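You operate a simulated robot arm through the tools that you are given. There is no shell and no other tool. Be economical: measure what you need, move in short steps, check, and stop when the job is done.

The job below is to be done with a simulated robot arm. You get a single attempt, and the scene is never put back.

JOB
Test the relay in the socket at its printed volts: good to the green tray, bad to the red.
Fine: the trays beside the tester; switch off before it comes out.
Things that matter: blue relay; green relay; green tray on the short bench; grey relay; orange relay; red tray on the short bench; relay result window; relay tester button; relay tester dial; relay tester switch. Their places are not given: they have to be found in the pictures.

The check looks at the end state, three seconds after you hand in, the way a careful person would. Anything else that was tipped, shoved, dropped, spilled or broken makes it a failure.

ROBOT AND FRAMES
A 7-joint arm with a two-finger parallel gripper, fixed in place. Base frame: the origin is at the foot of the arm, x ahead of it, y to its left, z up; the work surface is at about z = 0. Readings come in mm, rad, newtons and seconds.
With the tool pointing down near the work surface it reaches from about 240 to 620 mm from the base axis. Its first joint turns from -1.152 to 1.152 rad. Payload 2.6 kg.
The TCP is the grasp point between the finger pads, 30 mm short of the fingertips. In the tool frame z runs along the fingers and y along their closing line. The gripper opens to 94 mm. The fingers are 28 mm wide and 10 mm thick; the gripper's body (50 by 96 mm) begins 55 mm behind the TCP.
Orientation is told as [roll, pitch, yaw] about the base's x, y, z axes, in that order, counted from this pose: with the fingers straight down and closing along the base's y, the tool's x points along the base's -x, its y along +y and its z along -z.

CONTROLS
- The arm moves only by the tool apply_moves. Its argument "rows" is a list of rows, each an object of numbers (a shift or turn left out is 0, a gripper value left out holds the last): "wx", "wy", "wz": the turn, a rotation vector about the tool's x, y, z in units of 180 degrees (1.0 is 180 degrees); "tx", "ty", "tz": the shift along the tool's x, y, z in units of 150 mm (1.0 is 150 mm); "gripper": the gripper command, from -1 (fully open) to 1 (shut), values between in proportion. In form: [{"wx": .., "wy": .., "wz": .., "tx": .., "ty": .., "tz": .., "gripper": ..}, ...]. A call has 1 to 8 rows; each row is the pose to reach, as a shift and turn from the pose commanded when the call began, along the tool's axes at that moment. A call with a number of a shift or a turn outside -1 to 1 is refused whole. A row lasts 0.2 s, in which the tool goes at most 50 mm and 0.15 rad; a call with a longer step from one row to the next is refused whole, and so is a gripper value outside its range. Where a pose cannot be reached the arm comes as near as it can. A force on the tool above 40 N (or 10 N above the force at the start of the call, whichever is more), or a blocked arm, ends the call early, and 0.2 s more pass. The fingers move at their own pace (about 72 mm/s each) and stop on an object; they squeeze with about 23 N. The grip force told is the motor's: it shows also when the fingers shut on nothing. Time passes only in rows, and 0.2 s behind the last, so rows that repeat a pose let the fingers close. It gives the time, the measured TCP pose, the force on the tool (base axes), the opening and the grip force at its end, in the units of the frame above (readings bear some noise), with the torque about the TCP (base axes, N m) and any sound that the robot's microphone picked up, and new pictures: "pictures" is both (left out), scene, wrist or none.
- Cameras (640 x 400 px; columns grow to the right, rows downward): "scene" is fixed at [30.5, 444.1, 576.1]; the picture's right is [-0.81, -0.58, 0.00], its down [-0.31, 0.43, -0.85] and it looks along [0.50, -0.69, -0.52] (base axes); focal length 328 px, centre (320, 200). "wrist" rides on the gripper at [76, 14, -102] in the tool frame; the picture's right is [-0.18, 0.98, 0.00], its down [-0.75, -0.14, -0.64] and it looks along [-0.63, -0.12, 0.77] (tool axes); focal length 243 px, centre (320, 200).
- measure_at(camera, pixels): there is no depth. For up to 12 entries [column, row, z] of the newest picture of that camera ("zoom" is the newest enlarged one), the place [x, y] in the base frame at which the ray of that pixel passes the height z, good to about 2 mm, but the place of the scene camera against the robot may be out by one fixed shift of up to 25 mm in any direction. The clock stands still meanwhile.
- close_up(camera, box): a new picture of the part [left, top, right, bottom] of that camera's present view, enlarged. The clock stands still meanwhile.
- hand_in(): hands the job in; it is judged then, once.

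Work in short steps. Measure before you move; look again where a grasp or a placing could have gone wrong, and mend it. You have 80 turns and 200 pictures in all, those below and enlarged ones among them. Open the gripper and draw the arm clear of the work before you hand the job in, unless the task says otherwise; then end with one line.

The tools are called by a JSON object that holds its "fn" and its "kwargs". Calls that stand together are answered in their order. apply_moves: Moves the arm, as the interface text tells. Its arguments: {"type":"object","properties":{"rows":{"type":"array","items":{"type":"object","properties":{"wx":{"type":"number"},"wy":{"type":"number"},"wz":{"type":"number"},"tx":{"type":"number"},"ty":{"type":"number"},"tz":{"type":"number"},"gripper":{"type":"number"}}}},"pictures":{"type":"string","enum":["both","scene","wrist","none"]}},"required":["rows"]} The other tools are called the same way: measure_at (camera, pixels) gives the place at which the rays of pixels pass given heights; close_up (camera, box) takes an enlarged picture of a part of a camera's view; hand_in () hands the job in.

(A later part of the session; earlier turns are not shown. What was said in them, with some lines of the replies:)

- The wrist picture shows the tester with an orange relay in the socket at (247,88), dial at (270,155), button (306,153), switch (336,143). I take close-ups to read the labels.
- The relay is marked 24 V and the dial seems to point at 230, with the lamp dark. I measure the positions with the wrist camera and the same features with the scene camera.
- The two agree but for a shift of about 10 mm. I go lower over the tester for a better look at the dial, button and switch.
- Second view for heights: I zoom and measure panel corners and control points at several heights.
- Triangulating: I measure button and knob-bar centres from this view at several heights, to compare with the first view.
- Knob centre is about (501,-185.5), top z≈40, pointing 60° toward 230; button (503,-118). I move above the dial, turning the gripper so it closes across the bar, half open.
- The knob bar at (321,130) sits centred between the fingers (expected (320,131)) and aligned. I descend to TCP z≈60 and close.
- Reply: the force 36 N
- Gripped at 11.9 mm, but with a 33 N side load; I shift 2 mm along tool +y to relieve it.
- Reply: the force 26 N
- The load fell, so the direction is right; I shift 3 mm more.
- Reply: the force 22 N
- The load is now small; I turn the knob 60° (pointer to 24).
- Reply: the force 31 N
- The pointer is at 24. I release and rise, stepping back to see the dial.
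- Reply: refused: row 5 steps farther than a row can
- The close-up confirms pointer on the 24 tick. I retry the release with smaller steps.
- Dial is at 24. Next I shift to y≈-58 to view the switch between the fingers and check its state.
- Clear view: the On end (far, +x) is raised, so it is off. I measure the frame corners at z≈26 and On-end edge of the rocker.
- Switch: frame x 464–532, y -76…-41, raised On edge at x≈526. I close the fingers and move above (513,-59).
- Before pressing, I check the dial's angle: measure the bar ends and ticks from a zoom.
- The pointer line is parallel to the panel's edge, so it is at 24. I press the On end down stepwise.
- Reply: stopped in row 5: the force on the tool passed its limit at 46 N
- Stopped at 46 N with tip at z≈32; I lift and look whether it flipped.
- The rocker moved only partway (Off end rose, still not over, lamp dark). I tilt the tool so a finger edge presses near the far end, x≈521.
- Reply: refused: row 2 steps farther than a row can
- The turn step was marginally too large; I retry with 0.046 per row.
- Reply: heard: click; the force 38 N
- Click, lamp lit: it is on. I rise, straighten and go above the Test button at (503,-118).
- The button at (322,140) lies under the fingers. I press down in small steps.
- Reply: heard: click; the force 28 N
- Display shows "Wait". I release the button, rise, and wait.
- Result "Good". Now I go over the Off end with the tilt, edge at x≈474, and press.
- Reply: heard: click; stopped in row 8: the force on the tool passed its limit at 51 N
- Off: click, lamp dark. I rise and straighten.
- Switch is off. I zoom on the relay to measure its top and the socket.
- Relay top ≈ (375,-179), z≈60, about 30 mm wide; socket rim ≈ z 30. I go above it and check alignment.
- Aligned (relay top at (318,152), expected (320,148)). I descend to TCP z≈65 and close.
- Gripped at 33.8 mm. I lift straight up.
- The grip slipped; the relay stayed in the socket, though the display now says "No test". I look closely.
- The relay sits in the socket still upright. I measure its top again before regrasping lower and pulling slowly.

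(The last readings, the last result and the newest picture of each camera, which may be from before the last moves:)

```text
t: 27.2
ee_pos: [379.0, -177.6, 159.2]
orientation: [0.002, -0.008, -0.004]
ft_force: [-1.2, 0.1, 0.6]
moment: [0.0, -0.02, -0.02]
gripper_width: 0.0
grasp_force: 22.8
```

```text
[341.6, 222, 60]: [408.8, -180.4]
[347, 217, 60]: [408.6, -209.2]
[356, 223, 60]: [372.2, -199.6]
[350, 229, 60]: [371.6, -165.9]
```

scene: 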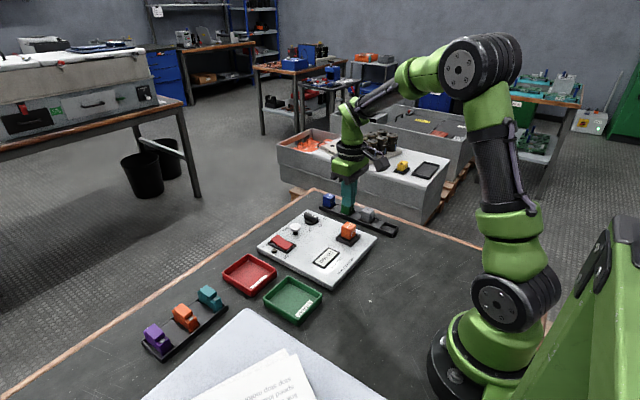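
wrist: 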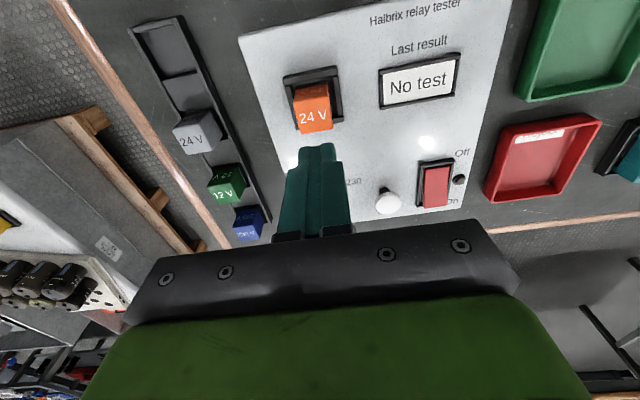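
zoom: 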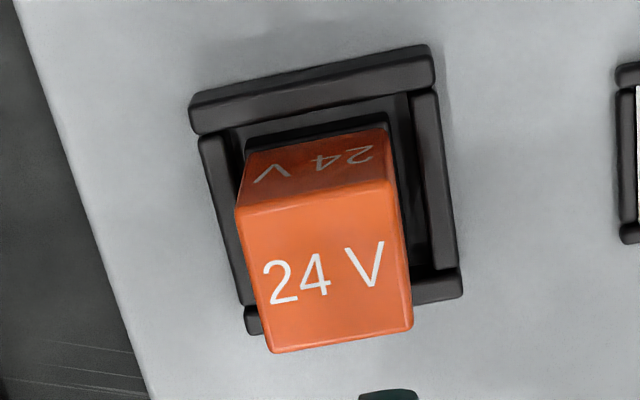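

The relay measures about 29–30 mm, yet the grip stopped at 33.8, so the tips likely closed on the socket's inner lip. I regrasp higher (tip z≈41) and compare the width.

{"fn": "apply_moves", "kwargs": {"rows": [{"gripper": 0}, {"gripper": 0, "tx": 0.02, "ty": -0.018}, {"tz": 0.25, "tx": 0.02, "ty": -0.018}, {"tz": 0.45, "tx": 0.02, "ty": -0.018}, {"tz": 0.585, "tx": 0.02, "ty": -0.018}, {"tz": 0.585, "tx": 0.02, "ty": -0.018, "gripper": 1}, {"tz": 0.585, "tx": 0.02, "ty": -0.018, "gripper": 1}, {"tz": 0.585, "tx": 0.02, "ty": -0.018, "gripper": 1}], "pictures": "wrist"}}

{"fn": "close_up", "kwargs": {"camera": "scene", "box": [310, 200, 390, 260]}}

{"fn": "close_up", "kwargs": {"camera": "wrist", "box": [240, 90, 400, 240]}}

```text
t: 29.1
ee_pos: [375.8, -180.1, 71.2]
orientation: [0.003, -0.01, -0.003]
ft_force: [0.1, -0.4, 1.1]
moment: [-0.05, 0.02, -0.03]
gripper_width: 29.4
grasp_force: 23.0
```

wrist: 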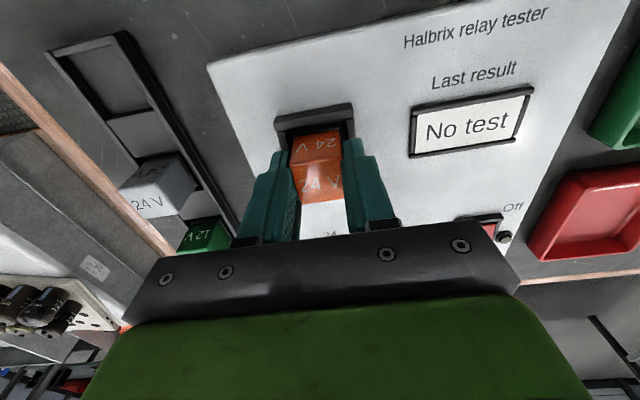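

```text
6.67 times, centred on (350, 230) of scene
```

zoom: 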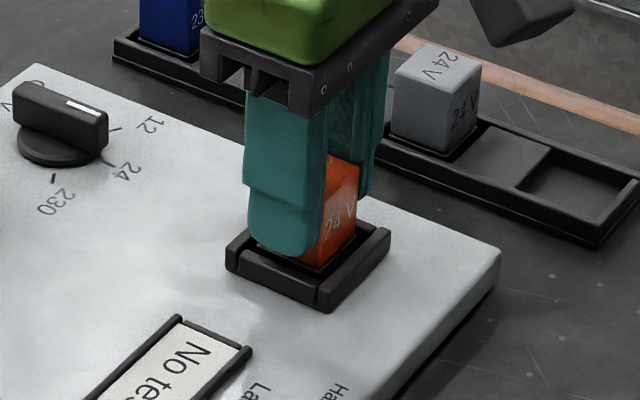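

```text
2.67 times, centred on (320, 165) of wrist
```

zoom: 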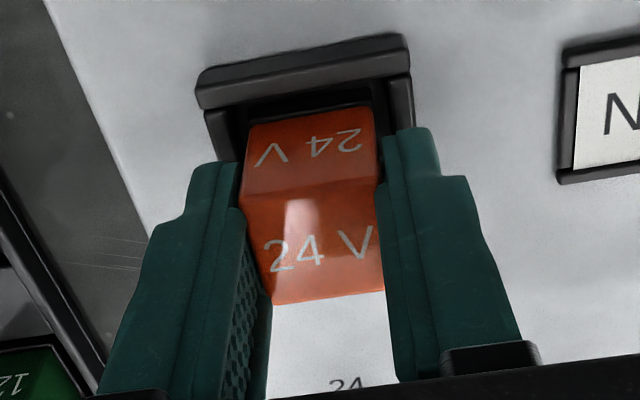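

Now 29.4 mm: this is the relay body. I lift slowly.

{"fn": "apply_moves", "kwargs": {"rows": [{"tz": -0.02}, {"tz": -0.04}, {"tz": -0.07}, {"tz": -0.1}, {"tz": -0.15}, {"tz": -0.25}], "pictures": "both"}}

{"fn": "close_up", "kwargs": {"camera": "scene", "box": [310, 190, 390, 250]}}

```text
t: 30.4
ee_pos: [374.1, -180.6, 107.3]
orientation: [0.002, -0.008, -0.004]
ft_force: [0.4, 0.1, -1.0]
moment: [0.01, 0.01, -0.03]
gripper_width: 28.9
grasp_force: 23.3
```

scene: 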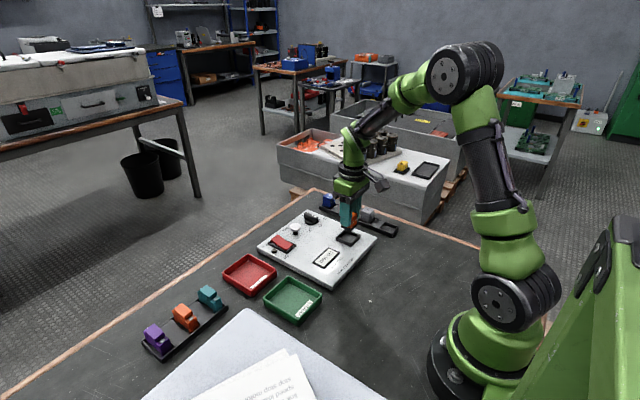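
wrist: 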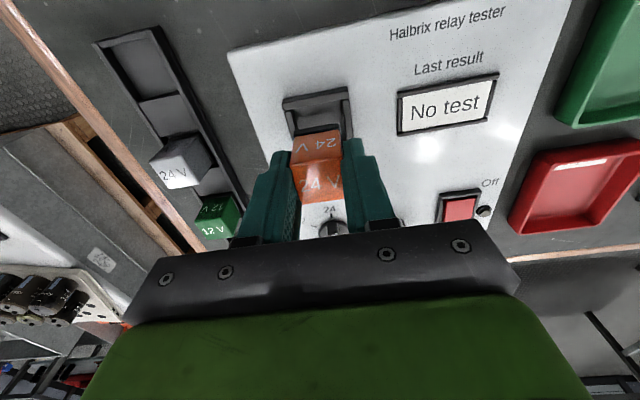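

```text
6.67 times, centred on (350, 220) of scene
```

zoom: 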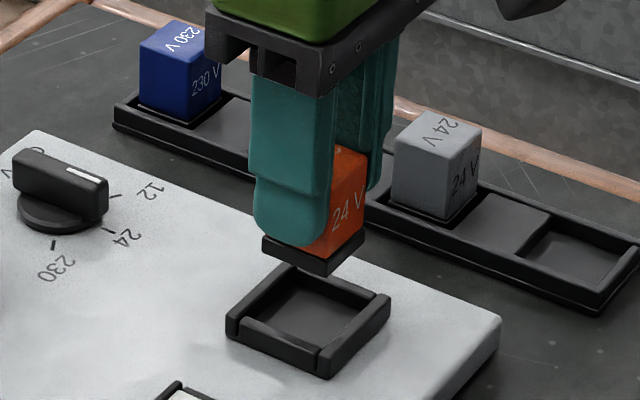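

The relay is out and held. I raise and carry it toward the green tray (about (365,62)).

{"fn": "apply_moves", "kwargs": {"rows": [{"tz": -0.25}, {"tz": -0.4, "ty": 0.2}, {"tz": -0.4, "ty": 0.45}, {"tz": -0.4, "ty": 0.7}, {"tz": -0.4, "ty": 0.9}, {"tz": -0.4, "ty": 1.0}, {"tz": -0.4, "ty": 1.0}], "pictures": "none"}}

{"fn": "apply_moves", "kwargs": {"rows": [{"ty": 0.2}, {"ty": 0.4}, {"ty": 0.58, "tx": 0.04}, {"ty": 0.61, "tx": 0.06}, {"ty": 0.61, "tx": 0.06}], "pictures": "both"}}

```text
t: 32.0
ee_pos: [372.3, -30.3, 168.8]
orientation: [0.003, -0.009, -0.003]
ft_force: [-0.1, -0.9, -1.0]
moment: [0.0, 0.0, 0.03]
gripper_width: 29.3
grasp_force: 23.6
```

```text
t: 33.2
ee_pos: [365.7, 60.4, 167.4]
orientation: [0.002, -0.007, -0.003]
ft_force: [-0.1, -0.2, -0.3]
moment: [0.01, -0.03, -0.02]
gripper_width: 29.1
grasp_force: 23.0
```

scene: 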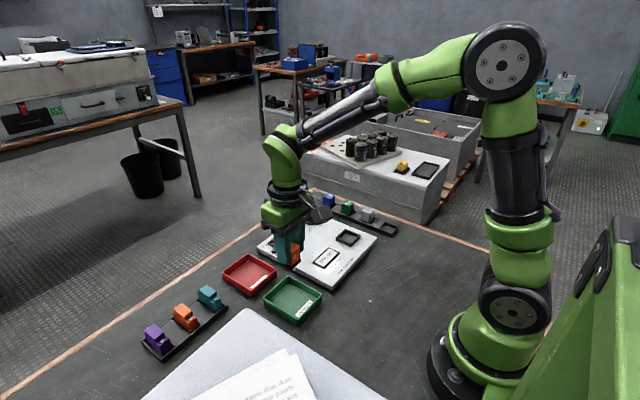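
wrist: 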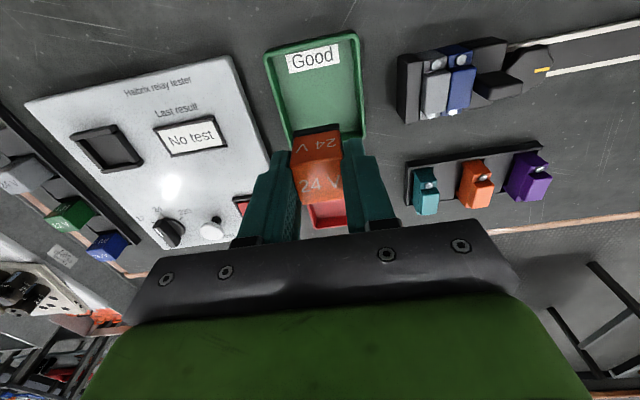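

I measure the tray rim corners and floor from this view.

{"fn": "measure_at", "kwargs": {"camera": "wrist", "pixels": [[264, 57, 20], [357, 32, 20], [366, 137, 20], [284, 148, 20], [280, 70, 3], [352, 50, 3], [360, 125, 3], [290, 138, 3]]}}

{"fn": "close_up", "kwargs": {"camera": "wrist", "box": [240, 20, 400, 220]}}

```text
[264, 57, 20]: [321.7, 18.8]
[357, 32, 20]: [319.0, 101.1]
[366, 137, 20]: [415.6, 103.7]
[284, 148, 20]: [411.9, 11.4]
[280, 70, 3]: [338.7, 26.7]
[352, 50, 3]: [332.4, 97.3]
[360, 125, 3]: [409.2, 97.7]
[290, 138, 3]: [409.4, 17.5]
```

```text
2.00 times, centred on (320, 120) of wrist
```

zoom: 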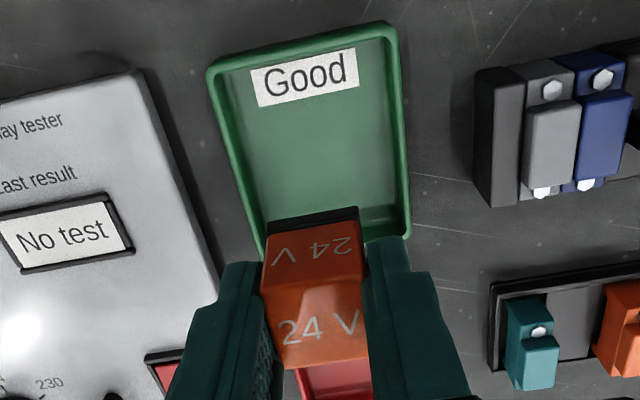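

Tray spans x 320–414, y 15–103; the relay is centred over it. I lower.

{"fn": "apply_moves", "kwargs": {"rows": [{"tz": 0.3}, {"tz": 0.55}, {"tz": 0.7}, {"tz": 0.73}, {"tz": 0.74}, {"tz": 0.74}], "pictures": "wrist"}}

{"fn": "close_up", "kwargs": {"camera": "scene", "box": [240, 240, 350, 330]}}

```text
t: 34.6
ee_pos: [365.3, 59.4, 55.7]
orientation: [0.002, -0.009, -0.005]
ft_force: [0.4, -0.1, -0.4]
moment: [-0.03, -0.01, 0.02]
gripper_width: 28.9
grasp_force: 23.5
```

wrist: 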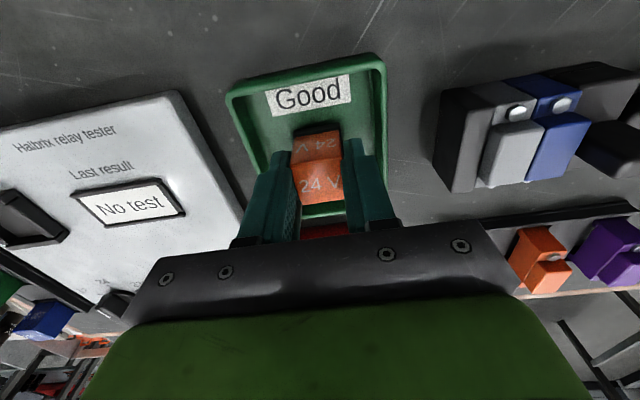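

```text
4.44 times, centred on (295, 285) of scene
```

zoom: 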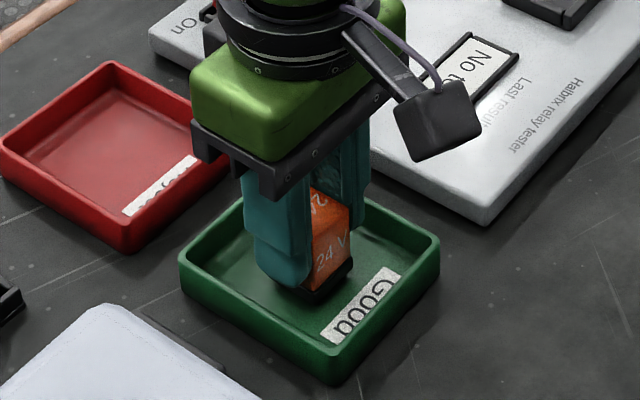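

No contact yet; I lower in 1.5 mm steps.

{"fn": "apply_moves", "kwargs": {"rows": [{"tz": 0.01}, {"tz": 0.02}, {"tz": 0.03}], "pictures": "none"}}

{"fn": "close_up", "kwargs": {"camera": "scene", "box": [270, 260, 340, 320]}}

```text
t: 35.5
ee_pos: [367.4, 61.9, 50.0]
orientation: [0.002, -0.012, -0.003]
ft_force: [-4.2, -0.2, 11.6]
moment: [-0.01, 0.18, 0.05]
gripper_width: 29.1
grasp_force: 23.7
```

```text
6.67 times, centred on (305, 290) of scene
```

zoom: 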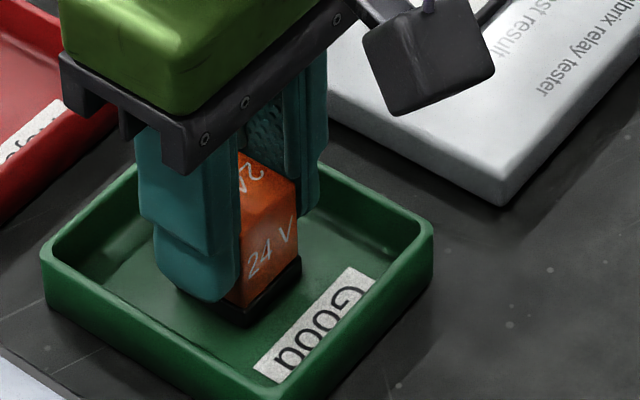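

Contact (11.6 N up): the relay stands on the tray floor. I open partway and rise straight up.

{"fn": "apply_moves", "kwargs": {"rows": [{"gripper": 0.1}, {"gripper": 0.1}, {"tz": -0.1}, {"tz": -0.35}, {"tz": -0.65}, {"tz": -0.95}, {"tz": -0.95}], "pictures": "both"}}

{"fn": "close_up", "kwargs": {"camera": "scene", "box": [220, 180, 400, 330]}}

```text
t: 37.0
ee_pos: [365.1, 63.0, 193.5]
orientation: [0.001, -0.008, -0.003]
ft_force: [0.8, -0.2, 0.2]
moment: [0.0, 0.0, 0.01]
gripper_width: 42.3
grasp_force: 0.2
```

scene: 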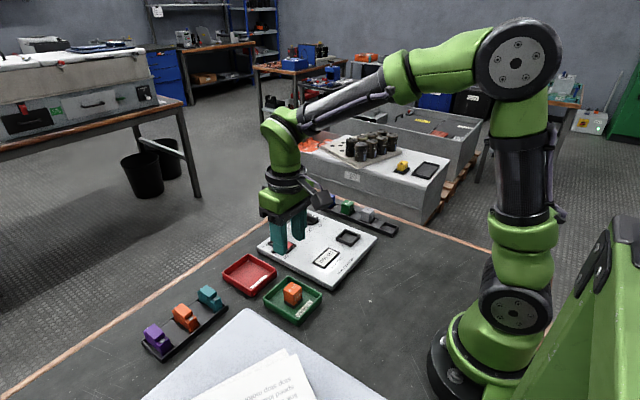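
wrist: 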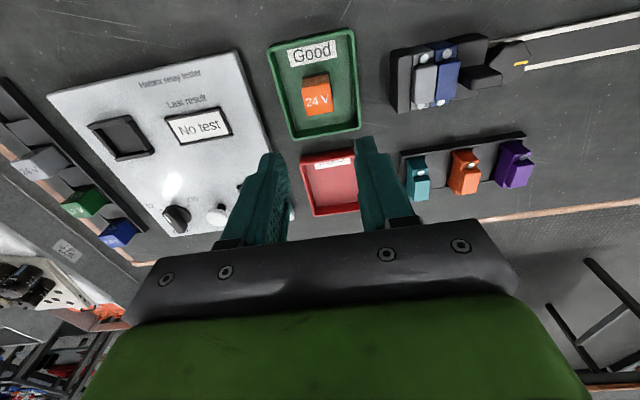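

```text
2.67 times, centred on (310, 255) of scene
```

zoom: 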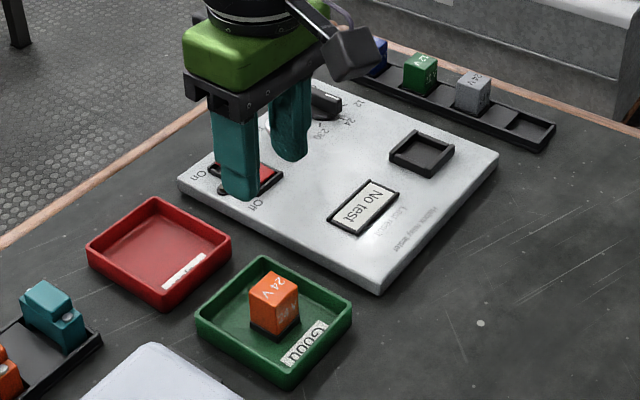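

The relay stands upright in the green tray, the other things are undisturbed. I raise the arm further and open the gripper fully.

{"fn": "apply_moves", "kwargs": {"rows": [{"tz": -0.3, "gripper": -1}, {"tz": -0.6}, {"tz": -0.9}, {"tz": -0.9}], "pictures": "scene"}}

{"fn": "close_up", "kwargs": {"camera": "scene", "box": [220, 180, 400, 330]}}

```text
t: 38.0
ee_pos: [362.7, 62.1, 329.3]
orientation: [0.002, -0.011, -0.003]
ft_force: [-0.2, 0.6, -0.8]
moment: [-0.02, 0.0, 0.0]
gripper_width: 94.0
grasp_force: 0.3
```

scene: 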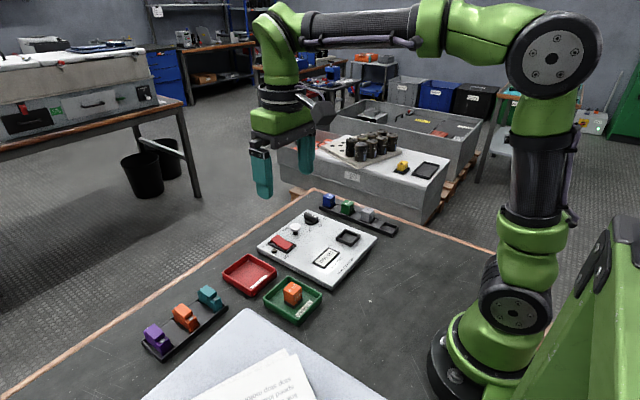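

```text
2.67 times, centred on (310, 255) of scene
```

zoom: 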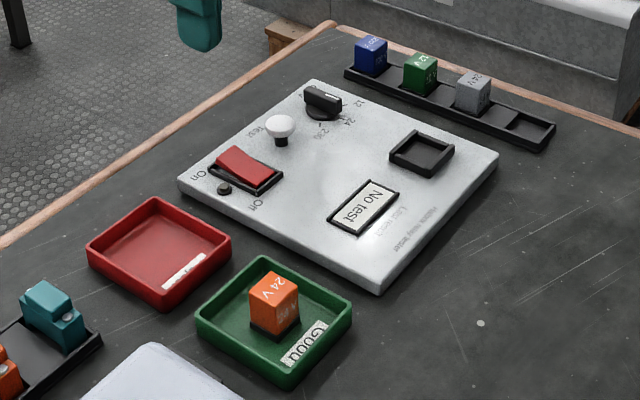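

All is in place: switch off, relay in the green tray, arm clear. I hand in.

{"fn": "hand_in", "kwargs": {}}

```text
The job is handed in.
```

The orange relay tested "Good" at its printed 24 V. I switched the tester off, then moved the relay to the green tray; my first grip slipped and reset the window to "No test" after I had read the result.
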